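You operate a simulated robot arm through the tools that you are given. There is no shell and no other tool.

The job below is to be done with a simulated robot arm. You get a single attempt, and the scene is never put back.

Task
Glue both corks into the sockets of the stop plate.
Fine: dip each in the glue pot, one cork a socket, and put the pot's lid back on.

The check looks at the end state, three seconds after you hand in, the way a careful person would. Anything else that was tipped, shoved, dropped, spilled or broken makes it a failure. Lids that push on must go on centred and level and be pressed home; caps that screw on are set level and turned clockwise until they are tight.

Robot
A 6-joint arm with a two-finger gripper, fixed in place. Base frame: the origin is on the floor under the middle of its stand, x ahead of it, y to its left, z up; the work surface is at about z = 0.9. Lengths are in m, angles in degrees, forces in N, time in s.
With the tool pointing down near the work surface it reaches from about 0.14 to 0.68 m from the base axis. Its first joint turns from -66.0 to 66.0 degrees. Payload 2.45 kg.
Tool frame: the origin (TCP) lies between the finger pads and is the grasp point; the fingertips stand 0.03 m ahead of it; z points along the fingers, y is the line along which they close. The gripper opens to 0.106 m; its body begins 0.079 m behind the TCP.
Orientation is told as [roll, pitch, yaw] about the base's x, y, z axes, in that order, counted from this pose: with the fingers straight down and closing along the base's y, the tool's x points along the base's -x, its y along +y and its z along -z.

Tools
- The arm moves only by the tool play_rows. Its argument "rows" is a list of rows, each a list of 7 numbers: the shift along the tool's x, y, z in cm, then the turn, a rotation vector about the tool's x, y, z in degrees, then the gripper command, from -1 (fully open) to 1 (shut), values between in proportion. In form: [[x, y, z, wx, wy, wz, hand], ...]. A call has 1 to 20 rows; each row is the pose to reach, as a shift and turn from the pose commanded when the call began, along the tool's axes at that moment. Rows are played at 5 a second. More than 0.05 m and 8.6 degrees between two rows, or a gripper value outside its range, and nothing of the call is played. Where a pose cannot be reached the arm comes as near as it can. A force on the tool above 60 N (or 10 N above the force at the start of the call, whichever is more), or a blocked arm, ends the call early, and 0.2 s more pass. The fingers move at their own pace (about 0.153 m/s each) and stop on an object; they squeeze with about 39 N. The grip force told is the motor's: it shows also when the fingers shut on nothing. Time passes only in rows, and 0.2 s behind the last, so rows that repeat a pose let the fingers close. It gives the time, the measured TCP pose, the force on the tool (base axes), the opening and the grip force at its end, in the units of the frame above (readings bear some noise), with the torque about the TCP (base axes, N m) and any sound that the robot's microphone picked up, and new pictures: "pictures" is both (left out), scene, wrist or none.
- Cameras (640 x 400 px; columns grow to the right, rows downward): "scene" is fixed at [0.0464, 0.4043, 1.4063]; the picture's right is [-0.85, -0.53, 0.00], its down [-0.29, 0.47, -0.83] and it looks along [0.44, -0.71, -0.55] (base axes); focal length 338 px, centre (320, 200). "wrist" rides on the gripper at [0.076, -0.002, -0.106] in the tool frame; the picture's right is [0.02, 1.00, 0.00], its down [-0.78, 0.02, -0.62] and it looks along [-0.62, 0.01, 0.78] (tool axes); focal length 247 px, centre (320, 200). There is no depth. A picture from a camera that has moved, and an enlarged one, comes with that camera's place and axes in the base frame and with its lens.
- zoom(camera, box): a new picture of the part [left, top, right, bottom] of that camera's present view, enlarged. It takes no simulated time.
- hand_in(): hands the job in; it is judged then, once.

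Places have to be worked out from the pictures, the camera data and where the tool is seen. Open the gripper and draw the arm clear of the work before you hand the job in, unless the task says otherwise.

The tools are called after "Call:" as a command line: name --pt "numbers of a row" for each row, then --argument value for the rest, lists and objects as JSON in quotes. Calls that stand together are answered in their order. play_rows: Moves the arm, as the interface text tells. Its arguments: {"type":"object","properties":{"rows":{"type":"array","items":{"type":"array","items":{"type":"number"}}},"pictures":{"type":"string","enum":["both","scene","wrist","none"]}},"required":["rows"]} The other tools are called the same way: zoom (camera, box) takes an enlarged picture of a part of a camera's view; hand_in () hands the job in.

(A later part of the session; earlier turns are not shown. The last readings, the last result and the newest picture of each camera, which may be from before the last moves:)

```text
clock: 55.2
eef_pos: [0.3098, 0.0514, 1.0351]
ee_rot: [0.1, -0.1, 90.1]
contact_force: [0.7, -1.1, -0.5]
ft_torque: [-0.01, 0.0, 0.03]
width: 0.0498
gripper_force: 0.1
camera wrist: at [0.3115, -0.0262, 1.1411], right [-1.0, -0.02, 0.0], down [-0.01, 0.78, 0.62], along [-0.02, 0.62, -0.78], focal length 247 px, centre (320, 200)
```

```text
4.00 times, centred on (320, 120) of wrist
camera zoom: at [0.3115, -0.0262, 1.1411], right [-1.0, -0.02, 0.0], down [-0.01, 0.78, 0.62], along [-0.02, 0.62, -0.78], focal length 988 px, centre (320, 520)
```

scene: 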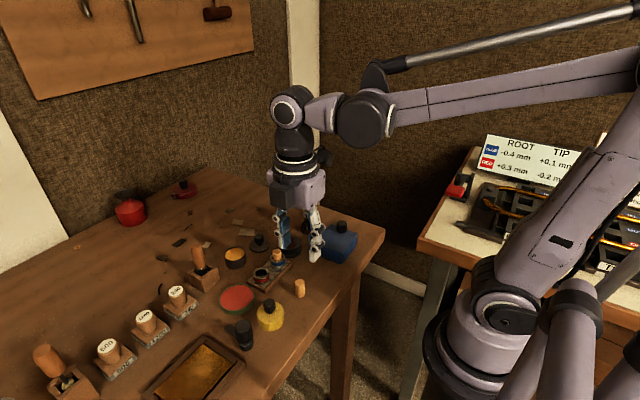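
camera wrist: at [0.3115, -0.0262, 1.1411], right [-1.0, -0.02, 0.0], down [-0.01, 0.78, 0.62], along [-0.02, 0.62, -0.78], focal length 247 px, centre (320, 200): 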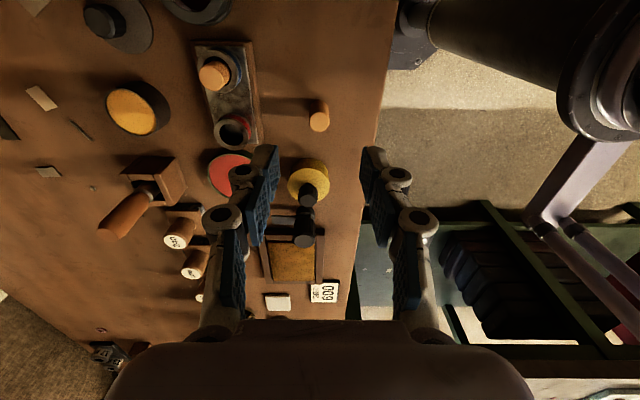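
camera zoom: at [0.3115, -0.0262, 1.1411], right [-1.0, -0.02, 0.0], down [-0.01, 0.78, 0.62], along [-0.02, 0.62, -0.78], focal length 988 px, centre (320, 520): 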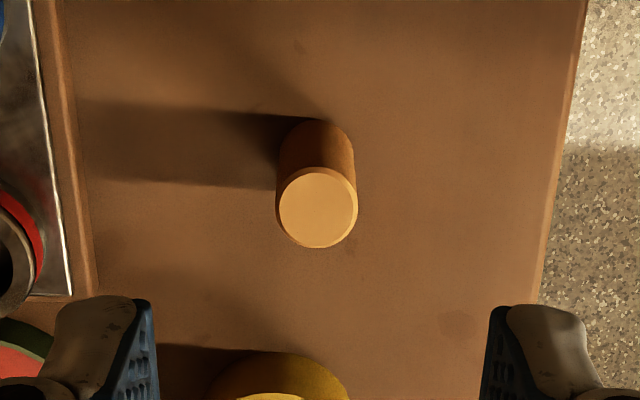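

Cork B is at about (0.3105, 0.054). I'll apply that small correction and descend partway.

Call:
play_rows --pt "-0.22 -0.1 1.5 0 0 0 0.06" --pt "-0.22 -0.1 3 0 0 0 0.06" --pt "-0.22 -0.1 4.5 0 0 0 0.06" --pt "-0.22 -0.1 6 0 0 0 0.06" --pt "-0.22 -0.1 7 0 0 0 0.06" --pt "-0.22 -0.1 7.3 0 0 0 0.06" --pt "-0.22 -0.1 7.3 0 0 0 0.06" --pictures "wrist"

Call:
zoom --camera "wrist" --box '[240, 90, 400, 190]'

Call:
zoom --camera "scene" --box '[275, 255, 325, 305]'

```text
clock: 56.8
eef_pos: [0.3099, 0.0544, 0.9614]
ee_rot: [0.1, -0.1, 90.0]
contact_force: [-0.3, -0.2, 0.4]
ft_torque: [0.0, 0.01, 0.01]
width: 0.05
gripper_force: 0.0
camera wrist: at [0.3123, -0.0238, 1.0686], right [-1.0, -0.02, 0.0], down [-0.02, 0.78, 0.62], along [-0.02, 0.62, -0.78], focal length 247 px, centre (320, 200)
```

wrist: 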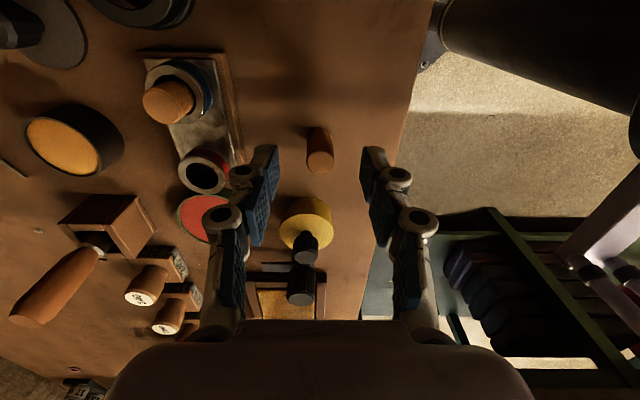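

```text
4.00 times, centred on (320, 140) of wrist
camera zoom: at [0.3123, -0.0238, 1.0686], right [-1.0, -0.02, 0.0], down [-0.02, 0.78, 0.62], along [-0.02, 0.62, -0.78], focal length 988 px, centre (320, 440)
```

zoom: 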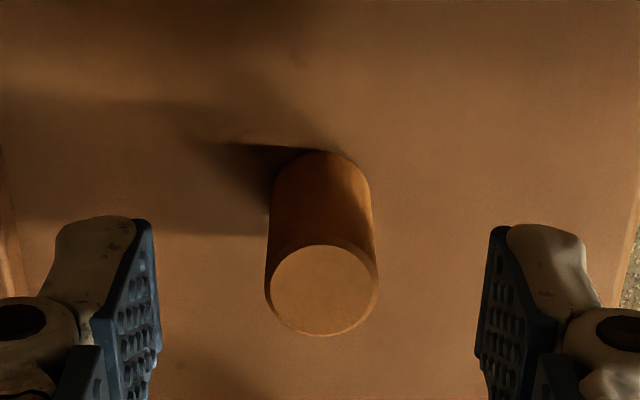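

```text
8.00 times, centred on (300, 280) of scene
camera zoom: at [0.0464, 0.4043, 1.4063], right [-0.85, -0.53, 0.0], down [-0.29, 0.47, -0.83], along [0.44, -0.71, -0.55], focal length 2700 px, centre (480, -440)
```

zoom: 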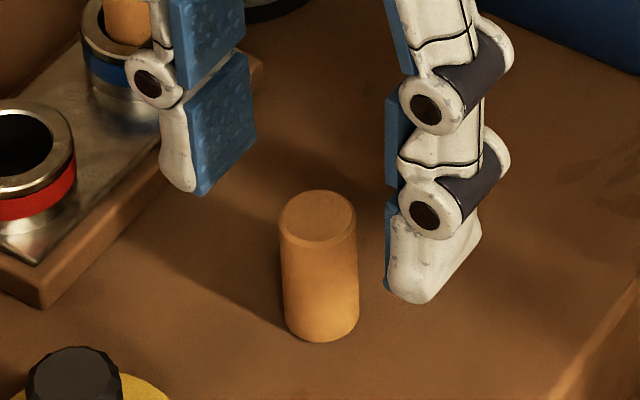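

Cork B is nearly centred between the pads (0.7 mm correction). I'll lower to the same grip height and close.

Call:
play_rows --pt "0 0.07 0.6 0 0 0 0.06" --pt "0 0.07 1.1 0 0 0 0.06" --pt "0 0.07 1.25 0 0 0 0.06" --pt "0 0.07 1.25 0 0 0 0.06" --pt "0 0.07 1.25 0 0 0 0.4" --pt "0 0.07 1.25 0 0 0 1" --pt "0 0.07 1.25 0 0 0 1" --pt "0 0.07 1.25 0 0 0 1" --pictures "none"

Call:
zoom --camera "wrist" --box '[240, 90, 400, 190]'

Call:
zoom --camera "scene" --box '[275, 255, 325, 305]'

```text
clock: 58.6
eef_pos: [0.3098, 0.0535, 0.9502]
ee_rot: [0.0, 0.0, 90.0]
contact_force: [0.6, -0.3, 0.1]
ft_torque: [0.03, 0.04, 0.0]
width: 0.0122
gripper_force: 38.7
```

```text
4.00 times, centred on (320, 140) of wrist
camera zoom: at [0.3114, -0.0244, 1.0562], right [-1.0, -0.02, 0.0], down [-0.01, 0.78, 0.62], along [-0.02, 0.62, -0.78], focal length 988 px, centre (320, 440)
```

zoom: 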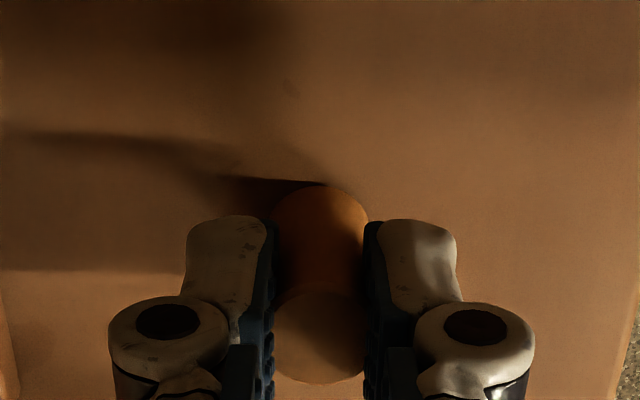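

```text
8.00 times, centred on (300, 280) of scene
camera zoom: at [0.0464, 0.4043, 1.4063], right [-0.85, -0.53, 0.0], down [-0.29, 0.47, -0.83], along [0.44, -0.71, -0.55], focal length 2700 px, centre (480, -440)
```

zoom: 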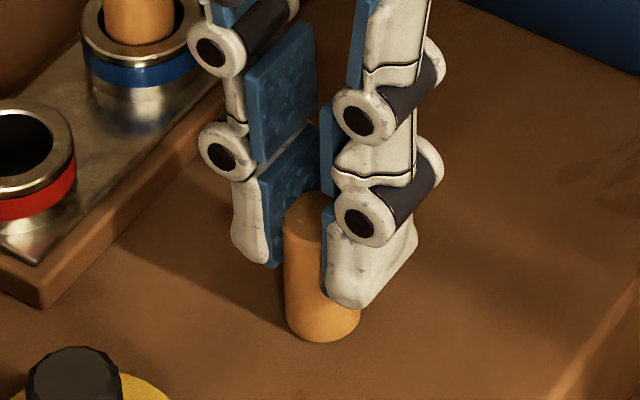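

Cork B is gripped. I'll lift and carry it to above the glue pot.

Call:
play_rows --pt "0 0 -1 0 0 0 1" --pt "0 0 -3 0 0 0 1" --pt "0 0 -5 0 0 0 1" --pt "0 0 -7 0 0 0 1" --pt "0 0 -9 0 0 0 1" --pt "0 -1 -10 0 0 0 1" --pt "0 -3 -10 0 0 0 1" --pt "0 -5 -10 0 0 0 1" --pt "0 -7 -10 0 0 0 1" --pt "0 -9 -10 0 0 0 1" --pt "0 -11 -10 0 0 0 1" --pt "0 -13 -10 0 0 0 1" --pt "0 -15 -9 0 0 0 1" --pt "0 -16.55 -7 0 0 0 1" --pt "0 -16.55 -5 0 0 0 1" --pt "0 -16.55 -5 0 0 0 1" --pictures "both"

Call:
zoom --camera "wrist" --box '[240, 70, 400, 190]'

Call:
zoom --camera "scene" --box '[210, 205, 260, 275]'

```text
clock: 62.0
eef_pos: [0.4749, 0.0538, 0.9983]
ee_rot: [0.1, -0.1, 90.0]
contact_force: [0.3, -0.4, -0.8]
ft_torque: [-0.02, 0.01, 0.0]
width: 0.0122
gripper_force: 38.9
camera wrist: at [0.4773, -0.024, 1.1044], right [-1.0, -0.02, 0.0], down [-0.01, 0.78, 0.62], along [-0.02, 0.62, -0.78], focal length 247 px, centre (320, 200)
```

scene: 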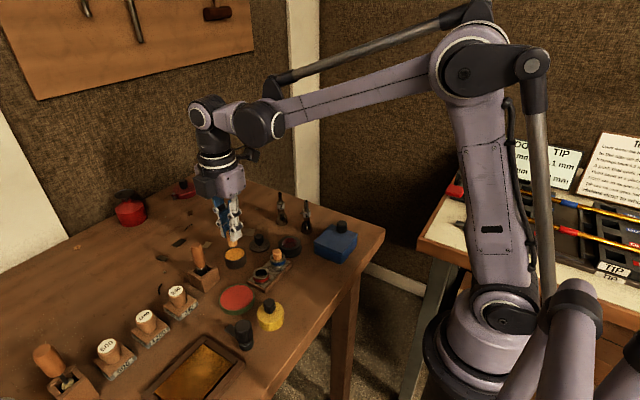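
wrist: 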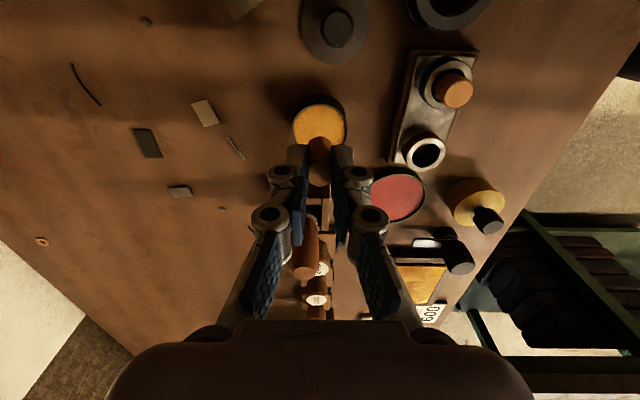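

```text
3.33 times, centred on (320, 130) of wrist
camera zoom: at [0.4773, -0.024, 1.1044], right [-1.0, -0.02, 0.0], down [-0.01, 0.78, 0.62], along [-0.02, 0.62, -0.78], focal length 823 px, centre (320, 433)
```

zoom: 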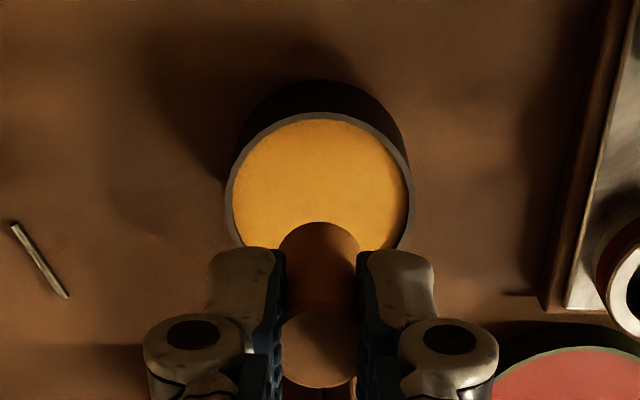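

```text
5.71 times, centred on (235, 240) of scene
camera zoom: at [0.0464, 0.4043, 1.4063], right [-0.85, -0.53, 0.0], down [-0.29, 0.47, -0.83], along [0.44, -0.71, -0.55], focal length 1929 px, centre (806, -29)
```

zoom: 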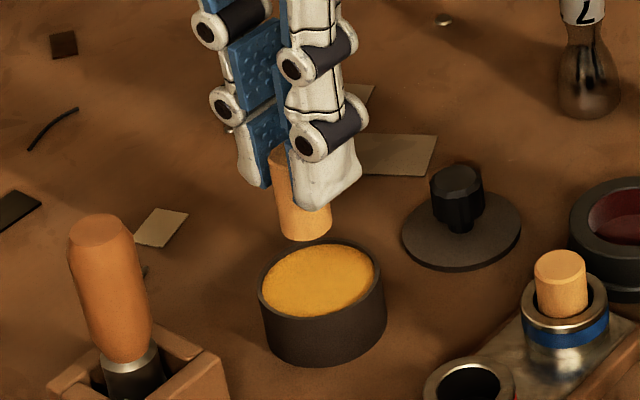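

The cork end is about 2.5 cm above the glue. I'll lower in stages and stop once the cork is firmly in the glue, avoiding the slip this time.

Call:
play_rows --pt "0 0 1 0 0 0 1" --pt "0 0 1.8 0 0 0 1" --pt "0 0 2.3 0 0 0 1" --pt "0 0 2.3 0 0 0 1" --pictures "none"

Call:
zoom --camera "scene" --box '[215, 225, 255, 270]'

```text
clock: 63.0
eef_pos: [0.4733, 0.054, 0.9769]
ee_rot: [0.1, -0.1, 90.0]
contact_force: [-0.2, 0.1, -1.2]
ft_torque: [0.0, 0.01, 0.0]
width: 0.0123
gripper_force: 38.3
```

```text
8.89 times, centred on (235, 248) of scene
camera zoom: at [0.0464, 0.4043, 1.4063], right [-0.85, -0.53, 0.0], down [-0.29, 0.47, -0.83], along [0.44, -0.71, -0.55], focal length 3000 px, centre (1076, -222)
```

zoom: 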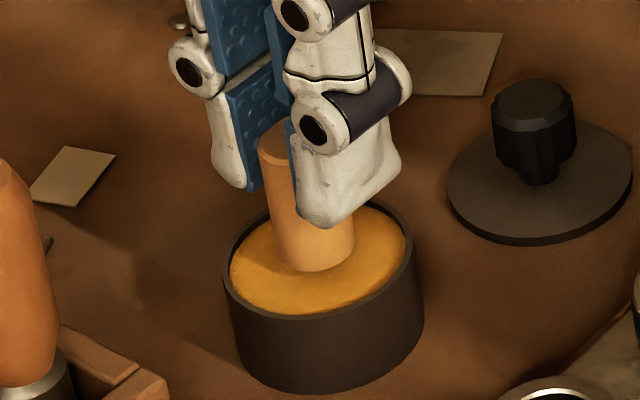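

Call:
play_rows --pt "0 0 0.2 0 0 0 1" --pt "0 0 0.4 0 0 0 1" --pt "0 0 0.4 0 0 0 1" --pictures "none"

Call:
zoom --camera "scene" --box '[215, 225, 255, 270]'

```text
clock: 63.8
eef_pos: [0.4749, 0.0537, 0.9726]
ee_rot: [0.1, -0.1, 90.0]
contact_force: [0.4, -0.3, -0.6]
ft_torque: [-0.01, -0.01, 0.02]
width: 0.0126
gripper_force: 38.7
```

```text
8.89 times, centred on (235, 248) of scene
camera zoom: at [0.0464, 0.4043, 1.4063], right [-0.85, -0.53, 0.0], down [-0.29, 0.47, -0.83], along [0.44, -0.71, -0.55], focal length 3000 px, centre (1076, -222)
```

zoom: 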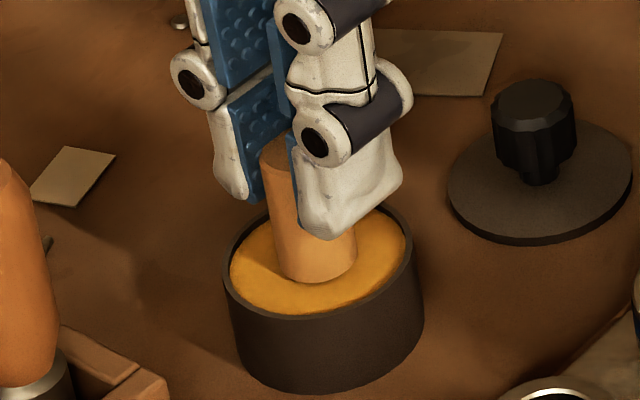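

Call:
play_rows --pt "0 0 0.15 0 0 0 1" --pt "0 0 0.3 0 0 0 1" --pt "0 0 0.3 0 0 0 1" --pictures "none"

Call:
zoom --camera "scene" --box '[215, 225, 255, 270]'

```text
clock: 64.6
eef_pos: [0.4738, 0.0529, 0.9693]
ee_rot: [0.1, -0.1, 90.0]
contact_force: [3.7, 1.0, 37.7]
ft_torque: [0.08, -0.11, -0.01]
width: 0.0121
gripper_force: 38.8
```

```text
8.89 times, centred on (235, 248) of scene
camera zoom: at [0.046, 0.4042, 1.4063], right [-0.85, -0.53, 0.0], down [-0.29, 0.47, -0.83], along [0.44, -0.71, -0.55], focal length 3000 px, centre (1076, -222)
```

zoom: 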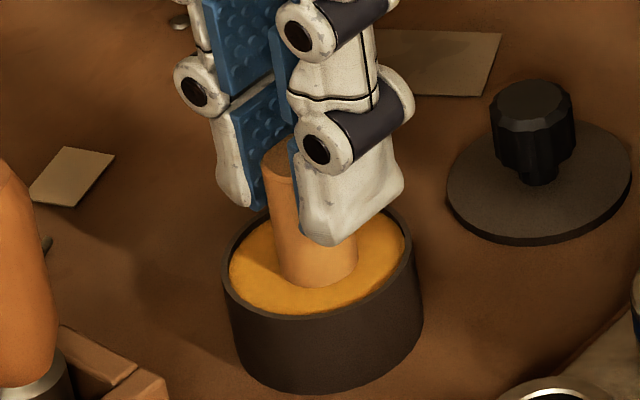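

Firm contact (38 N): the cork is pressed into the glue just as the first one was. I'll hold briefly, then lift it out slowly.

Call:
play_rows --pt "0 0 0 0 0 0 1" --pt "0 0 -0.2 0 0 0 1" --pt "0 0 -0.5 0 0 0 1" --pt "0 0 -1 0 0 0 1" --pt "0 0 -2 0 0 0 1" --pt "0 0 -3.2 0 0 0 1" --pt "0 0 -3.2 0 0 0 1" --pictures "both"

Call:
zoom --camera "scene" --box '[215, 215, 260, 270]'

Call:
zoom --camera "wrist" --box '[240, 70, 400, 190]'

```text
clock: 66.2
eef_pos: [0.4755, 0.0536, 1.0002]
ee_rot: [0.1, 0.0, 90.0]
contact_force: [-0.3, -0.5, 0.1]
ft_torque: [-0.03, -0.02, -0.01]
width: 0.0123
gripper_force: 38.9
camera wrist: at [0.4767, -0.0247, 1.1075], right [-1.0, -0.02, 0.0], down [-0.01, 0.78, 0.62], along [-0.02, 0.62, -0.78], focal length 247 px, centre (320, 200)
```

scene: 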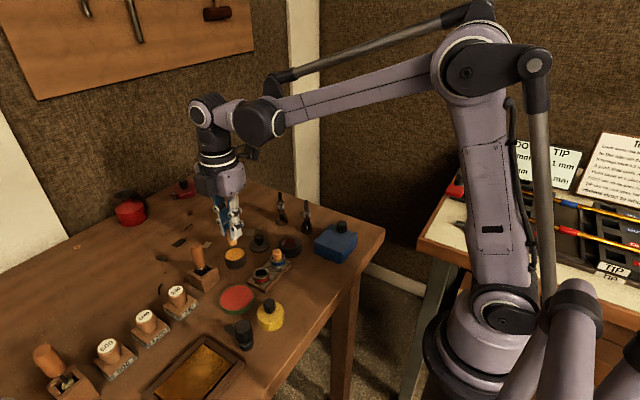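
wrist: 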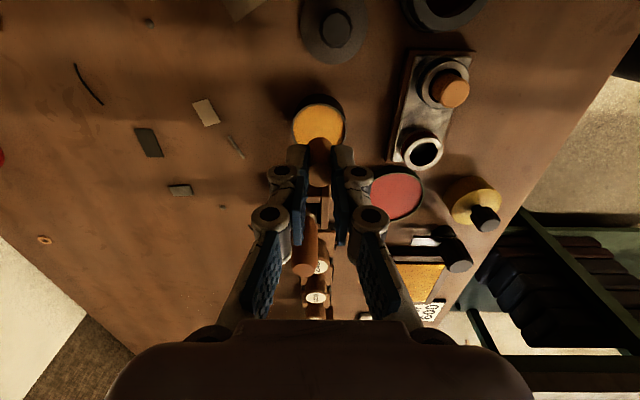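

```text
7.27 times, centred on (238, 242) of scene
camera zoom: at [0.0464, 0.4043, 1.4063], right [-0.85, -0.53, 0.0], down [-0.29, 0.47, -0.83], along [0.44, -0.71, -0.55], focal length 2455 px, centre (920, -109)
```

zoom: 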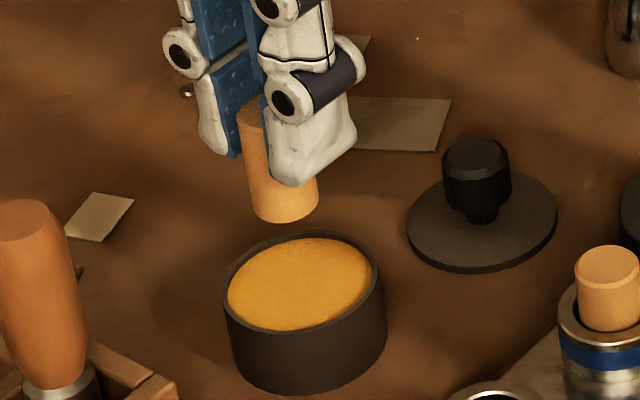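

```text
3.33 times, centred on (320, 130) of wrist
camera zoom: at [0.4767, -0.0247, 1.1075], right [-1.0, -0.02, 0.0], down [-0.01, 0.78, 0.62], along [-0.02, 0.62, -0.78], focal length 823 px, centre (320, 433)
```

zoom: 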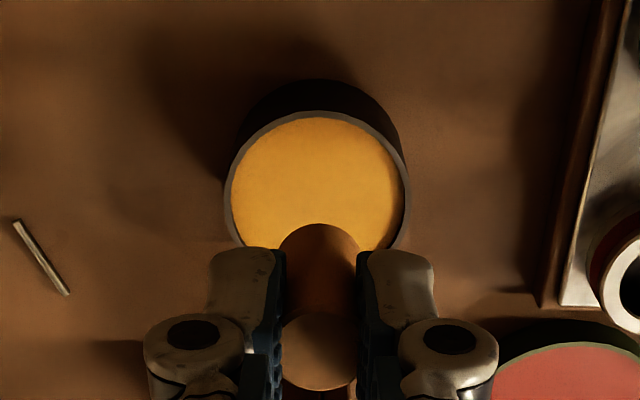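

I'll zoom tightly on the cork's lower edge to check the glue coat.

Call:
zoom --camera "scene" --box '[226, 226, 246, 246]'

Call:
zoom --camera "scene" --box '[265, 235, 290, 265]'

```text
16.00 times, centred on (236, 236) of scene
camera zoom: at [0.0464, 0.4043, 1.4063], right [-0.85, -0.53, 0.0], down [-0.29, 0.47, -0.83], along [0.44, -0.71, -0.55], focal length 5401 px, centre (1664, -376)
```

zoom: 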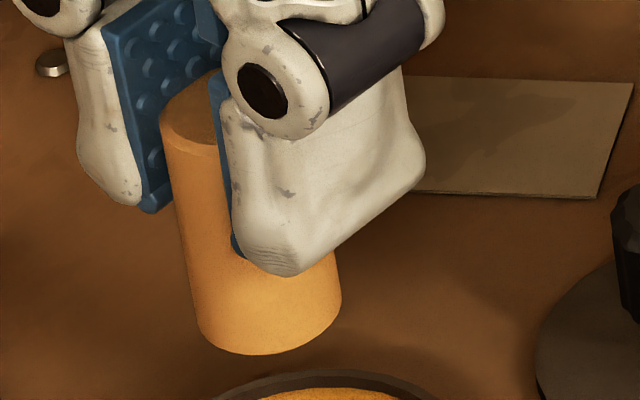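

```text
13.33 times, centred on (278, 250) of scene
camera zoom: at [0.0464, 0.4043, 1.4063], right [-0.85, -0.53, 0.0], down [-0.29, 0.47, -0.83], along [0.44, -0.71, -0.55], focal length 4500 px, centre (887, -467)
```

zoom: 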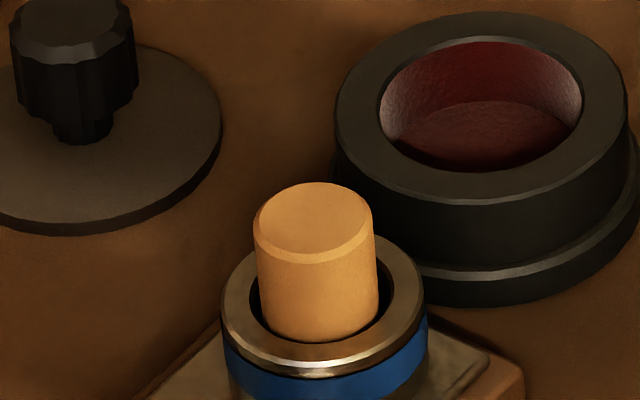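

The bottom bevel isn't visible from here, so I'll repeat the 30° tilt check I used for cork A.

Call:
play_rows --pt "0 0 -3 0 0 0 1" --pt "0 0 -6 0 0 0 1" --pt "0 0 -9 0 0 0 1" --pt "0 0 -12 0 0 0 1" --pt "0 0 -13 -5.7 -4.9 0 1" --pt "0 0 -13 -11.4 -9.8 0 1" --pt "0 0 -13 -17.1 -14.6 0 1" --pt "0 0 -13 -22.8 -19.5 0 1" --pt "0 0 -13 -22.8 -19.5 0 1" --pictures "scene"

Call:
zoom --camera "scene" --box '[205, 170, 235, 200]'

```text
clock: 68.2
eef_pos: [0.4754, 0.0527, 1.1316]
ee_rot: [24.0, -19.1, 85.9]
contact_force: [-0.5, 0.1, 0.7]
ft_torque: [-0.04, 0.02, -0.04]
width: 0.0123
gripper_force: 38.7
```

scene: 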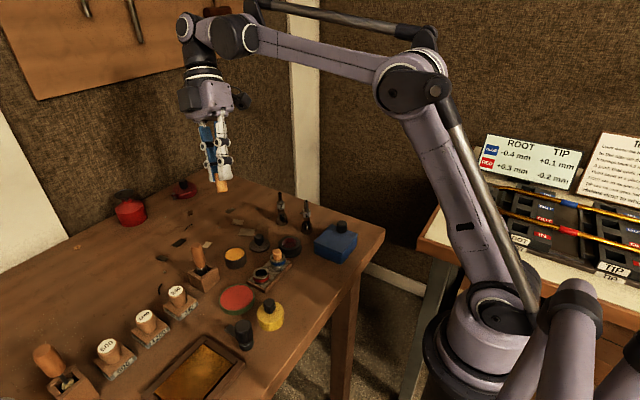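

```text
13.33 times, centred on (220, 185) of scene
camera zoom: at [0.0465, 0.4043, 1.4063], right [-0.85, -0.53, 0.0], down [-0.29, 0.47, -0.83], along [0.44, -0.71, -0.55], focal length 4500 px, centre (1653, 400)
```

zoom: 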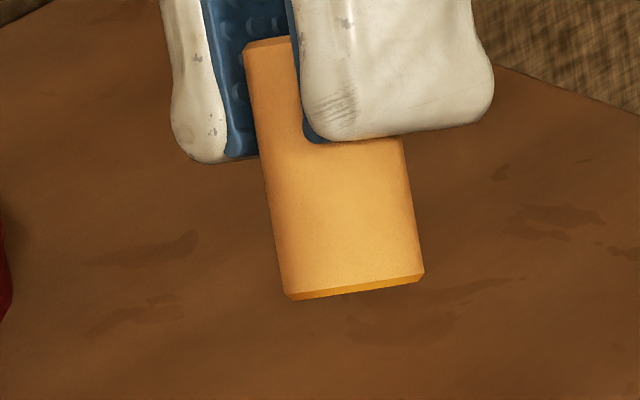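

The bottom edge shows the same amber coat. I'll undo the tilt and go back to vertical.

Call:
play_rows --pt "0 0 0 5.7 4.9 0 1" --pt "0 0 0 11.4 9.8 0 1" --pt "0 0 0 17.1 14.6 0 1" --pt "0 0 0 22.8 19.5 0 1" --pt "0 0 0 22.8 19.5 0 1" --pictures "none"

```text
clock: 69.4
eef_pos: [0.475, 0.0533, 1.1324]
ee_rot: [0.1, 0.0, 90.0]
contact_force: [0.2, -0.4, -0.1]
ft_torque: [-0.02, -0.02, 0.0]
width: 0.0127
gripper_force: 38.7
```

The tool is vertical again. I'll move over the red socket at about (0.390, 0.068) and lower to z ≈ 1.01 for alignment.

Call:
play_rows --pt "-0.4 2 0 0 0 0 1" --pt "-0.8 4 0 0 0 0 1" --pt "-1.2 6 2 0 0 0 1" --pt "-1.47 8 4 0 0 0 1" --pt "-1.47 8.54 6 0 0 0 1" --pt "-1.47 8.54 8 0 0 0 1" --pt "-1.47 8.54 10 0 0 0 1" --pt "-1.47 8.54 11.5 0 0 0 1" --pt "-1.47 8.54 12.2 0 0 0 1" --pt "-1.47 8.54 12.2 0 0 0 1" --pictures "both"

Call:
zoom --camera "scene" --box '[250, 235, 290, 285]'

Call:
zoom --camera "wrist" --box '[270, 90, 370, 170]'

```text
clock: 71.6
eef_pos: [0.3907, 0.0676, 1.0084]
ee_rot: [0.1, -0.1, 90.1]
contact_force: [0.1, -0.3, -0.3]
ft_torque: [0.0, 0.01, -0.02]
width: 0.0124
gripper_force: 39.7
camera wrist: at [0.3926, -0.0097, 1.1157], right [-1.0, -0.02, 0.0], down [-0.01, 0.78, 0.62], along [-0.02, 0.62, -0.78], focal length 247 px, centre (320, 200)
```

scene: 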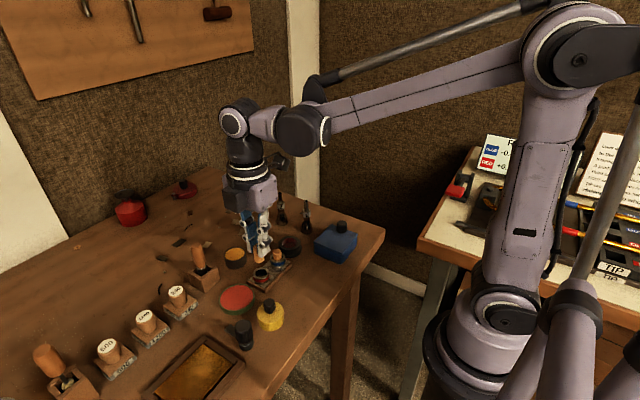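
wrist: 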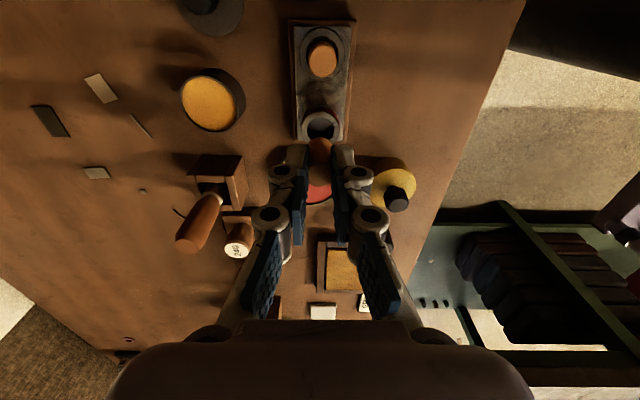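

```text
8.00 times, centred on (270, 260) of scene
camera zoom: at [0.0464, 0.4043, 1.4063], right [-0.85, -0.53, 0.0], down [-0.29, 0.47, -0.83], along [0.44, -0.71, -0.55], focal length 2700 px, centre (720, -280)
```

zoom: 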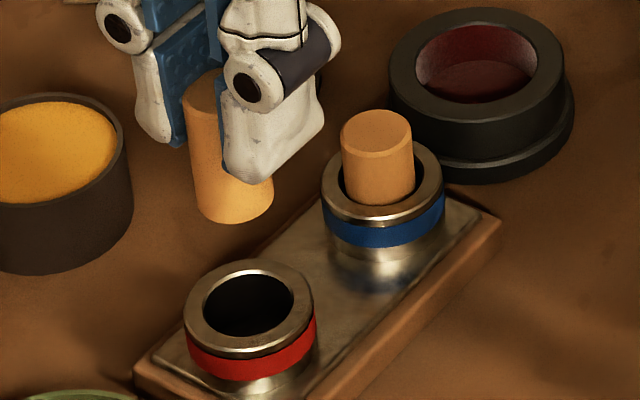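

```text
5.00 times, centred on (320, 130) of wrist
camera zoom: at [0.3926, -0.0097, 1.1157], right [-1.0, -0.02, 0.0], down [-0.01, 0.78, 0.62], along [-0.02, 0.62, -0.78], focal length 1235 px, centre (320, 550)
```

zoom: 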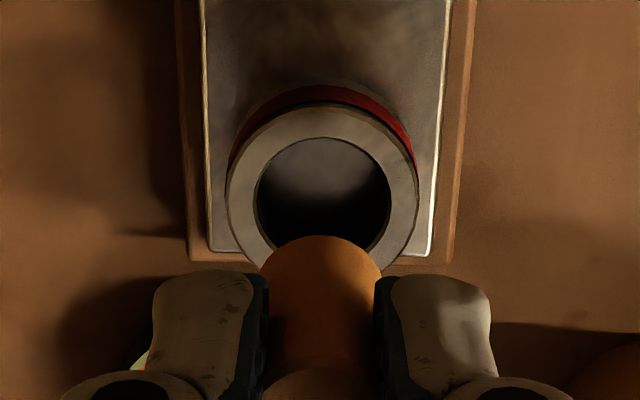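

Both views put the cork within about 1 mm of the red socket axis. I'll shift +0.8 mm in y, lower to just above the rim, and recheck.

Call:
play_rows --pt "-0.08 0.03 0.8 0 0 0 1" --pt "-0.08 0.03 1.8 0 0 0 1" --pt "-0.08 0.03 2.5 0 0 0 1" --pt "-0.08 0.03 2.8 0 0 0 1" --pt "-0.08 0.03 2.8 0 0 0 1" --pictures "none"

Call:
zoom --camera "scene" --box '[250, 235, 290, 285]'

Call:
zoom --camera "wrist" --box '[270, 90, 370, 170]'

```text
clock: 72.8
eef_pos: [0.3897, 0.0681, 0.9813]
ee_rot: [0.2, 0.0, 90.0]
contact_force: [-0.7, -0.4, -0.4]
ft_torque: [0.01, 0.01, -0.01]
width: 0.0124
gripper_force: 38.9
```

```text
8.00 times, centred on (270, 260) of scene
camera zoom: at [0.0464, 0.4043, 1.4063], right [-0.85, -0.53, 0.0], down [-0.29, 0.47, -0.83], along [0.44, -0.71, -0.55], focal length 2700 px, centre (720, -280)
```

zoom: 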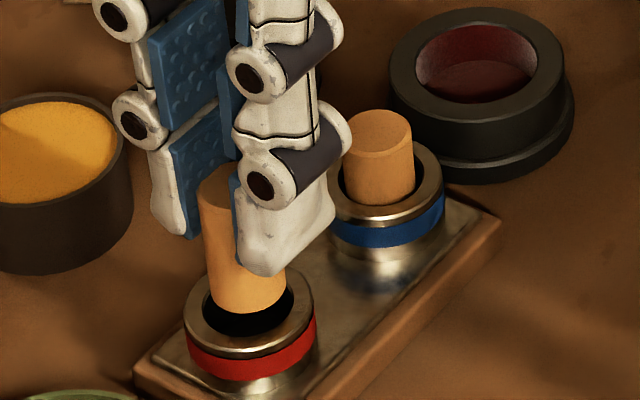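

```text
5.00 times, centred on (320, 130) of wrist
camera zoom: at [0.3916, -0.0089, 1.0878], right [-1.0, -0.02, 0.0], down [-0.01, 0.78, 0.62], along [-0.02, 0.62, -0.78], focal length 1235 px, centre (320, 550)
```

zoom: 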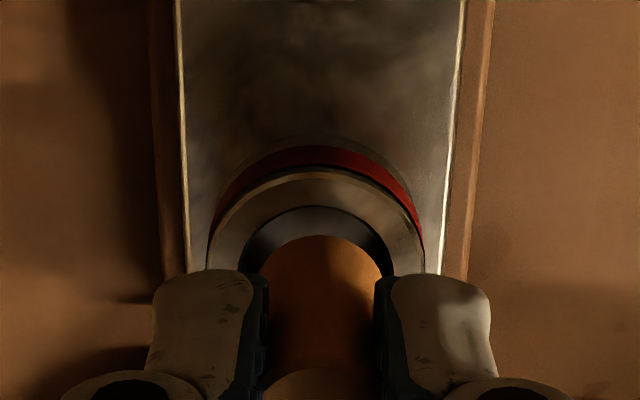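

The cork end is about 7 mm above the rim. A final 0.5 mm trim in x and y, then I'll start the insertion slowly.

Call:
play_rows --pt "-0.05 -0.05 0.3 0 0 0 1" --pt "-0.05 -0.05 0.6 0 0 0 1" --pt "-0.05 -0.05 0.9 0 0 0 1" --pt "-0.05 -0.05 1.1 0 0 0 1" --pictures "none"

Call:
zoom --camera "scene" --box '[250, 235, 290, 285]'

Call:
zoom --camera "wrist" --box '[270, 90, 370, 170]'

```text
clock: 73.8
eef_pos: [0.3903, 0.0691, 0.9705]
ee_rot: [0.1, -0.2, 89.9]
contact_force: [0.3, -0.6, -1.3]
ft_torque: [0.05, 0.01, 0.01]
width: 0.0126
gripper_force: 39.0
```

```text
8.00 times, centred on (270, 260) of scene
camera zoom: at [0.0464, 0.4043, 1.4063], right [-0.85, -0.53, 0.0], down [-0.29, 0.47, -0.83], along [0.44, -0.71, -0.55], focal length 2700 px, centre (720, -280)
```

zoom: 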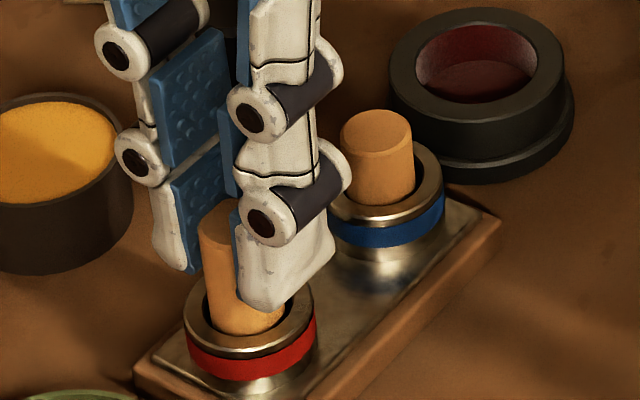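

```text
5.00 times, centred on (320, 130) of wrist
camera zoom: at [0.392, -0.008, 1.0767], right [-1.0, -0.02, 0.0], down [-0.02, 0.78, 0.62], along [-0.02, 0.62, -0.78], focal length 1235 px, centre (320, 550)
```

zoom: 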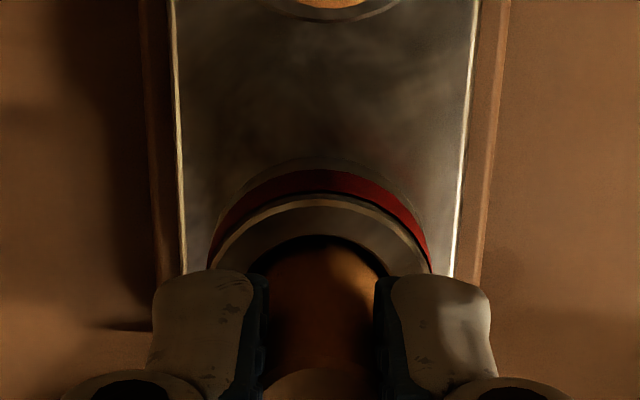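

The cork is 3–4 mm inside the bore with no side force. I'll continue down about 1 cm until the fingertips are just above the rim.

Call:
play_rows --pt "0 0 0.25 0 0 0 1" --pt "0 0 0.5 0 0 0 1" --pt "0 0 0.75 0 0 0 1" --pt "0 0 0.95 0 0 0 1" --pt "0 0 0.95 0 0 0 1" --pictures "none"

Call:
zoom --camera "scene" --box '[250, 235, 290, 285]'

Call:
zoom --camera "wrist" --box '[270, 90, 370, 170]'

```text
clock: 75.0
eef_pos: [0.3905, 0.0702, 0.961]
ee_rot: [0.1, -0.1, 90.1]
contact_force: [0.9, 0.6, -0.3]
ft_torque: [-0.01, -0.01, -0.01]
width: 0.0125
gripper_force: 38.6
```

```text
8.00 times, centred on (270, 260) of scene
camera zoom: at [0.0464, 0.4043, 1.4063], right [-0.85, -0.53, 0.0], down [-0.29, 0.47, -0.83], along [0.44, -0.71, -0.55], focal length 2700 px, centre (720, -280)
```

zoom: 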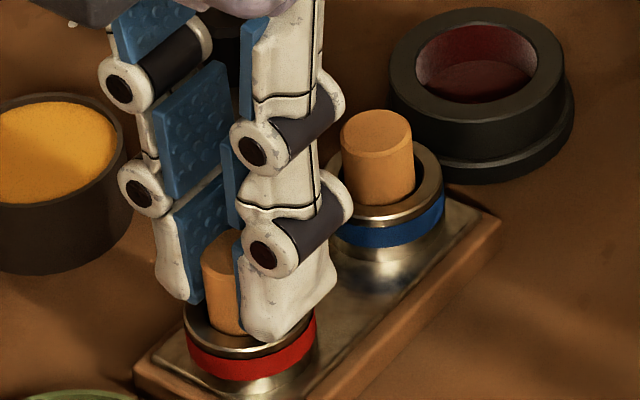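

```text
5.00 times, centred on (320, 130) of wrist
camera zoom: at [0.392, -0.0075, 1.0673], right [-1.0, -0.02, 0.0], down [-0.01, 0.78, 0.62], along [-0.02, 0.62, -0.78], focal length 1235 px, centre (320, 550)
```

zoom: 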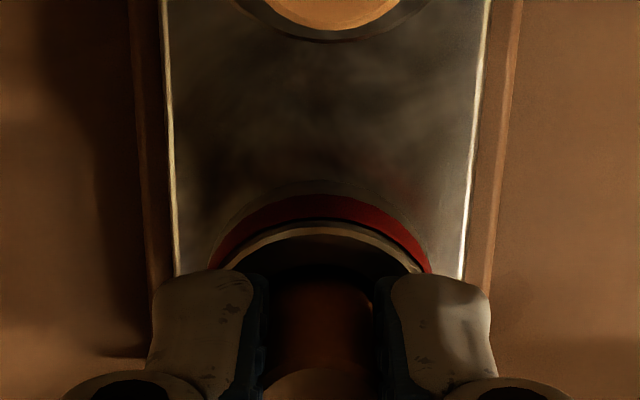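

The cork is about 13 mm into the red socket. I'll open the fingers gently to let it settle, then raise clear.

Call:
play_rows --pt "0 0 0 0 0 0 0.7" --pt "0 0 0 0 0 0 0.6" --pt "0 0 0 0 0 0 0.5" --pt "0 0 0 0 0 0 0.4" --pt "0 0 0 0 0 0 0.4" --pictures "none"

Call:
zoom --camera "scene" --box '[250, 235, 290, 285]'

Call:
zoom --camera "wrist" --box '[270, 90, 370, 170]'

```text
clock: 76.2
eef_pos: [0.3912, 0.0705, 0.9609]
ee_rot: [0.1, 0.0, 90.0]
contact_force: [-1.5, -0.1, -0.4]
ft_torque: [0.03, 0.01, -0.04]
width: 0.0318
gripper_force: 0.0
```

```text
8.00 times, centred on (270, 260) of scene
camera zoom: at [0.0464, 0.4043, 1.4063], right [-0.85, -0.53, 0.0], down [-0.29, 0.47, -0.83], along [0.44, -0.71, -0.55], focal length 2700 px, centre (720, -280)
```

zoom: 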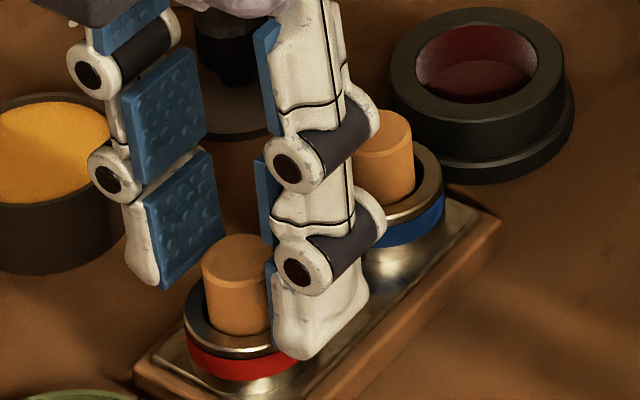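

```text
5.00 times, centred on (320, 130) of wrist
camera zoom: at [0.392, -0.0076, 1.0674], right [-1.0, -0.02, 0.0], down [-0.01, 0.78, 0.62], along [-0.02, 0.62, -0.78], focal length 1235 px, centre (320, 550)
```

zoom: 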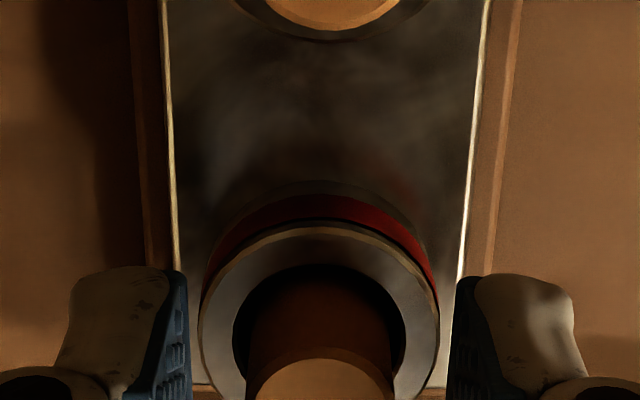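

Cork B settled into the red socket. I'll raise, close the fingers, and press it lightly home like the first.

Call:
play_rows --pt "0 0 -1 0 0 0 0.4" --pt "0 0 -2.5 0 0 0 0.4" --pt "0 0 -4 0 0 0 0.4" --pt "0 0 -4 0 0 0 1" --pt "0 0 -4 0 0 0 1" --pt "0 0 -3 0 0 0 1" --pt "0 0 -2 0 0 0 1" --pt "0 0 -1.4 0 0 0 1" --pictures "none"

Call:
zoom --camera "scene" --box '[250, 235, 290, 285]'

```text
clock: 78.0
eef_pos: [0.3895, 0.0689, 0.9755]
ee_rot: [0.0, -0.2, 90.1]
contact_force: [0.4, -0.1, 1.3]
ft_torque: [-0.01, 0.0, -0.02]
width: 0.0
gripper_force: 28.8
```

```text
8.00 times, centred on (270, 260) of scene
camera zoom: at [0.0464, 0.4043, 1.4063], right [-0.85, -0.53, 0.0], down [-0.29, 0.47, -0.83], along [0.44, -0.71, -0.55], focal length 2700 px, centre (720, -280)
```

zoom: 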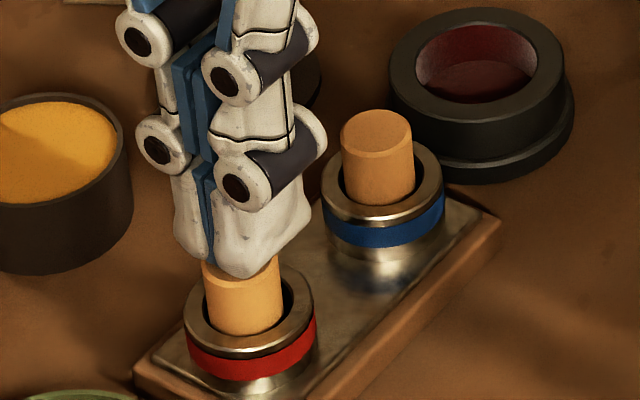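

Call:
play_rows --pt "0 0 0.15 0 0 0 1" --pt "0 0 0.3 0 0 0 1" --pt "0 0 0.4 0 0 0 1" --pictures "none"

```text
clock: 78.8
eef_pos: [0.3895, 0.0693, 0.9713]
ee_rot: [0.0, -0.1, 90.1]
contact_force: [0.0, -0.3, 9.3]
ft_torque: [0.02, 0.02, -0.02]
width: 0.0062
gripper_force: 28.6
```

Contact is at 9 N, at the same height as cork A, so it is seated. I'll add a slight extra press, then lift away and inspect.

Call:
play_rows --pt "0 0 0.06 0 0 0 1" --pt "0 0 0.06 0 0 0 1" --pt "0 0 -0.5 0 0 0 1" --pt "0 0 -1.5 0 0 0 1" --pt "0 0 -3 0 0 0 1" --pt "0 0 -5 0 0 0 1" --pt "0 0 -7 0 0 0 0.06" --pt "0 0 -8 0 0 0 0.06" --pictures "both"

Call:
zoom --camera "scene" --box '[230, 230, 310, 290]'

Call:
zoom --camera "wrist" --box '[250, 20, 390, 150]'

```text
clock: 80.6
eef_pos: [0.389, 0.0696, 1.0527]
ee_rot: [0.2, -0.2, 90.0]
contact_force: [0.3, 0.2, 0.5]
ft_torque: [-0.01, 0.04, -0.01]
width: 0.0497
gripper_force: 0.1
camera wrist: at [0.3909, -0.0085, 1.1578], right [-1.0, -0.02, 0.0], down [-0.01, 0.78, 0.62], along [-0.02, 0.62, -0.78], focal length 247 px, centre (320, 200)
```

scene: 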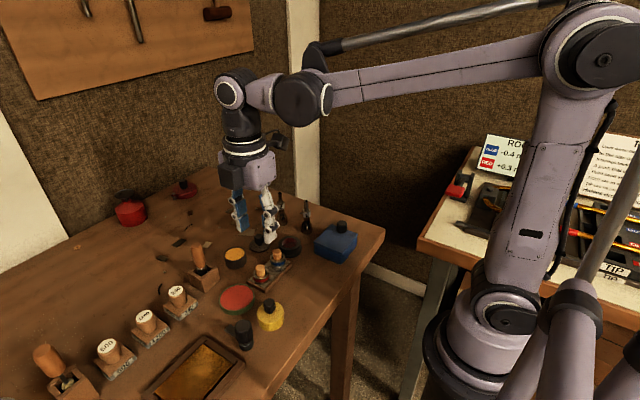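
wrist: 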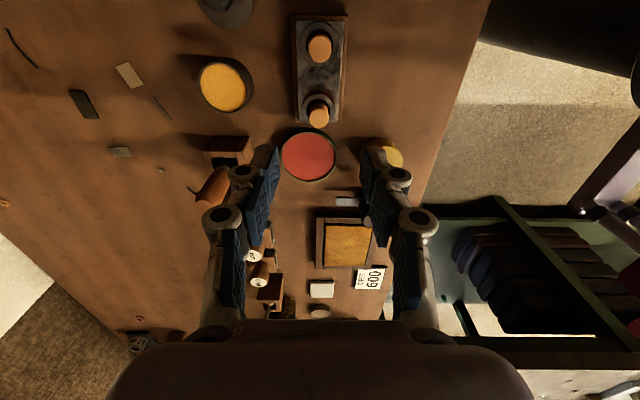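

```text
6.67 times, centred on (270, 260) of scene
camera zoom: at [0.0464, 0.4043, 1.4063], right [-0.85, -0.53, 0.0], down [-0.29, 0.47, -0.83], along [0.44, -0.71, -0.55], focal length 2250 px, centre (653, -200)
```

zoom: 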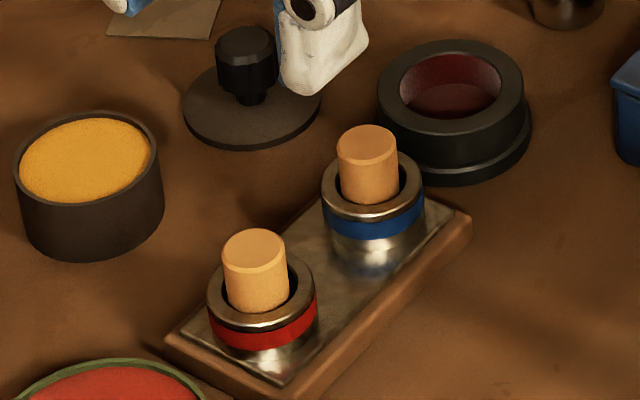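

```text
3.08 times, centred on (320, 85) of wrist
camera zoom: at [0.3909, -0.0085, 1.1578], right [-1.0, -0.02, 0.0], down [-0.01, 0.78, 0.62], along [-0.02, 0.62, -0.78], focal length 760 px, centre (320, 554)
```

zoom: 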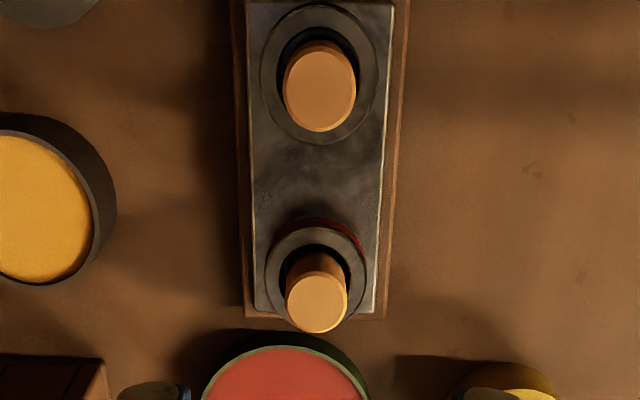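

Both corks stand in their sockets. Now for the lid: I'll hover above it at the pose where I released it, (0.4659, -0.0122).

Call:
play_rows --pt "1 -1 0 0 0 0 0.06" --pt "2.5 -2.5 0 0 0 0 0.06" --pt "4 -4 0 0 0 0 0.06" --pt "5.5 -5.5 0 0 0 0 0.06" --pt "7 -7 0 0 0 0 0.06" --pt "8.18 -7.69 0.5 0 0 0 0.06" --pt "8.18 -7.69 1.2 0 0 0 0.06" --pt "8.18 -7.69 1.2 0 0 0 0.06" --pictures "both"

Call:
zoom --camera "wrist" --box '[240, 60, 400, 160]'

```text
clock: 82.4
eef_pos: [0.467, -0.0132, 1.0382]
ee_rot: [0.0, -0.1, 90.0]
contact_force: [0.7, 0.0, -0.3]
ft_torque: [-0.02, 0.02, 0.0]
width: 0.0498
gripper_force: 0.0
camera wrist: at [0.4694, -0.0907, 1.1447], right [-1.0, -0.02, 0.0], down [-0.01, 0.78, 0.62], along [-0.02, 0.62, -0.78], focal length 247 px, centre (320, 200)
```

scene: 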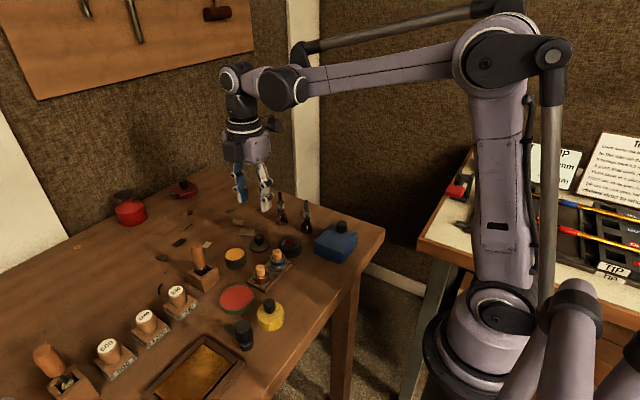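
wrist: 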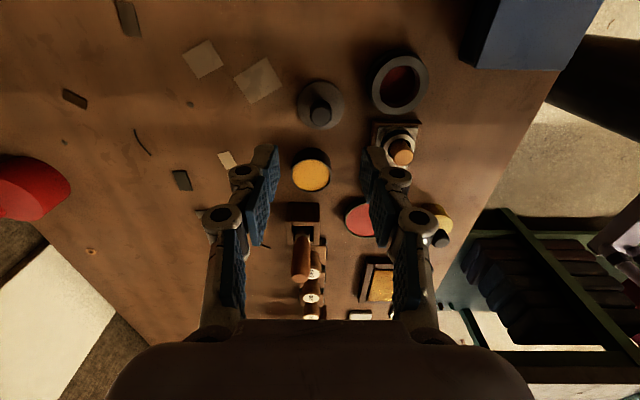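

```text
4.00 times, centred on (320, 110) of wrist
camera zoom: at [0.4694, -0.0907, 1.1447], right [-1.0, -0.02, 0.0], down [-0.01, 0.78, 0.62], along [-0.02, 0.62, -0.78], focal length 988 px, centre (320, 560)
```

zoom: 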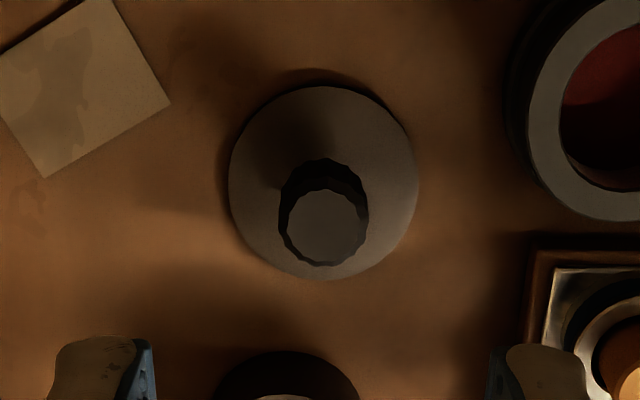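

The knob is centred between the fingers. I'll descend to just above the grip height and check.

Call:
play_rows --pt "0 0 2 0 0 0 0.06" --pt "0 0 4 0 0 0 0.06" --pt "0 0 6 0 0 0 0.06" --pt "0 0 7.5 0 0 0 0.06" --pt "0 0 8.6 0 0 0 0.06" --pt "0 0 9.2 0 0 0 0.06" --pt "0 0 9.2 0 0 0 0.06" --pictures "none"

Call:
zoom --camera "wrist" --box '[240, 90, 400, 190]'

Call:
zoom --camera "scene" --box '[240, 220, 280, 255]'

```text
clock: 84.0
eef_pos: [0.466, -0.0117, 0.9474]
ee_rot: [0.1, -0.1, 90.0]
contact_force: [0.2, 1.6, -1.5]
ft_torque: [0.02, 0.06, 0.03]
width: 0.05
gripper_force: 0.1
```

```text
4.00 times, centred on (320, 140) of wrist
camera zoom: at [0.4686, -0.0894, 1.0529], right [-1.0, -0.02, 0.0], down [-0.01, 0.78, 0.62], along [-0.02, 0.62, -0.78], focal length 988 px, centre (320, 440)
```

zoom: 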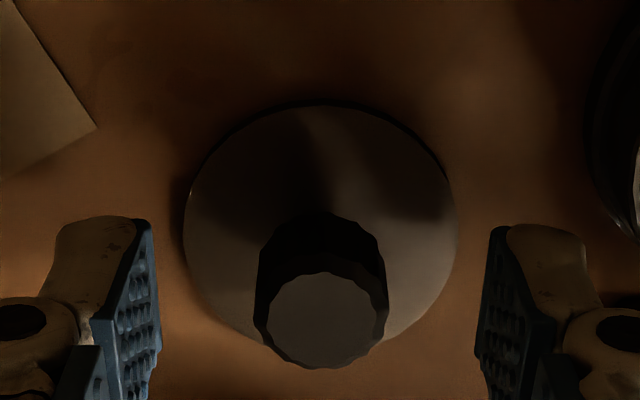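

```text
11.43 times, centred on (260, 238) of scene
camera zoom: at [0.0464, 0.4043, 1.4063], right [-0.85, -0.53, 0.0], down [-0.29, 0.47, -0.83], along [0.44, -0.71, -0.55], focal length 3858 px, centre (1006, -229)
```

zoom: 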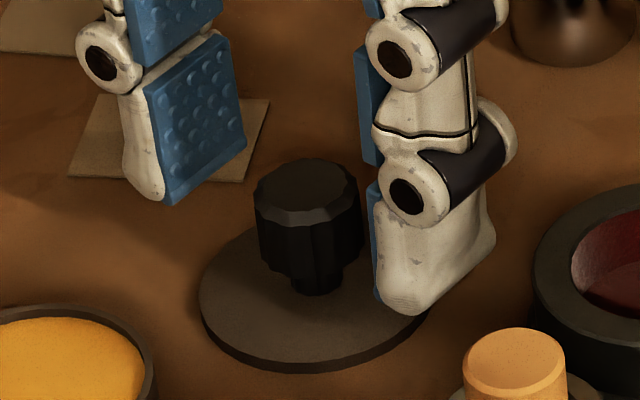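

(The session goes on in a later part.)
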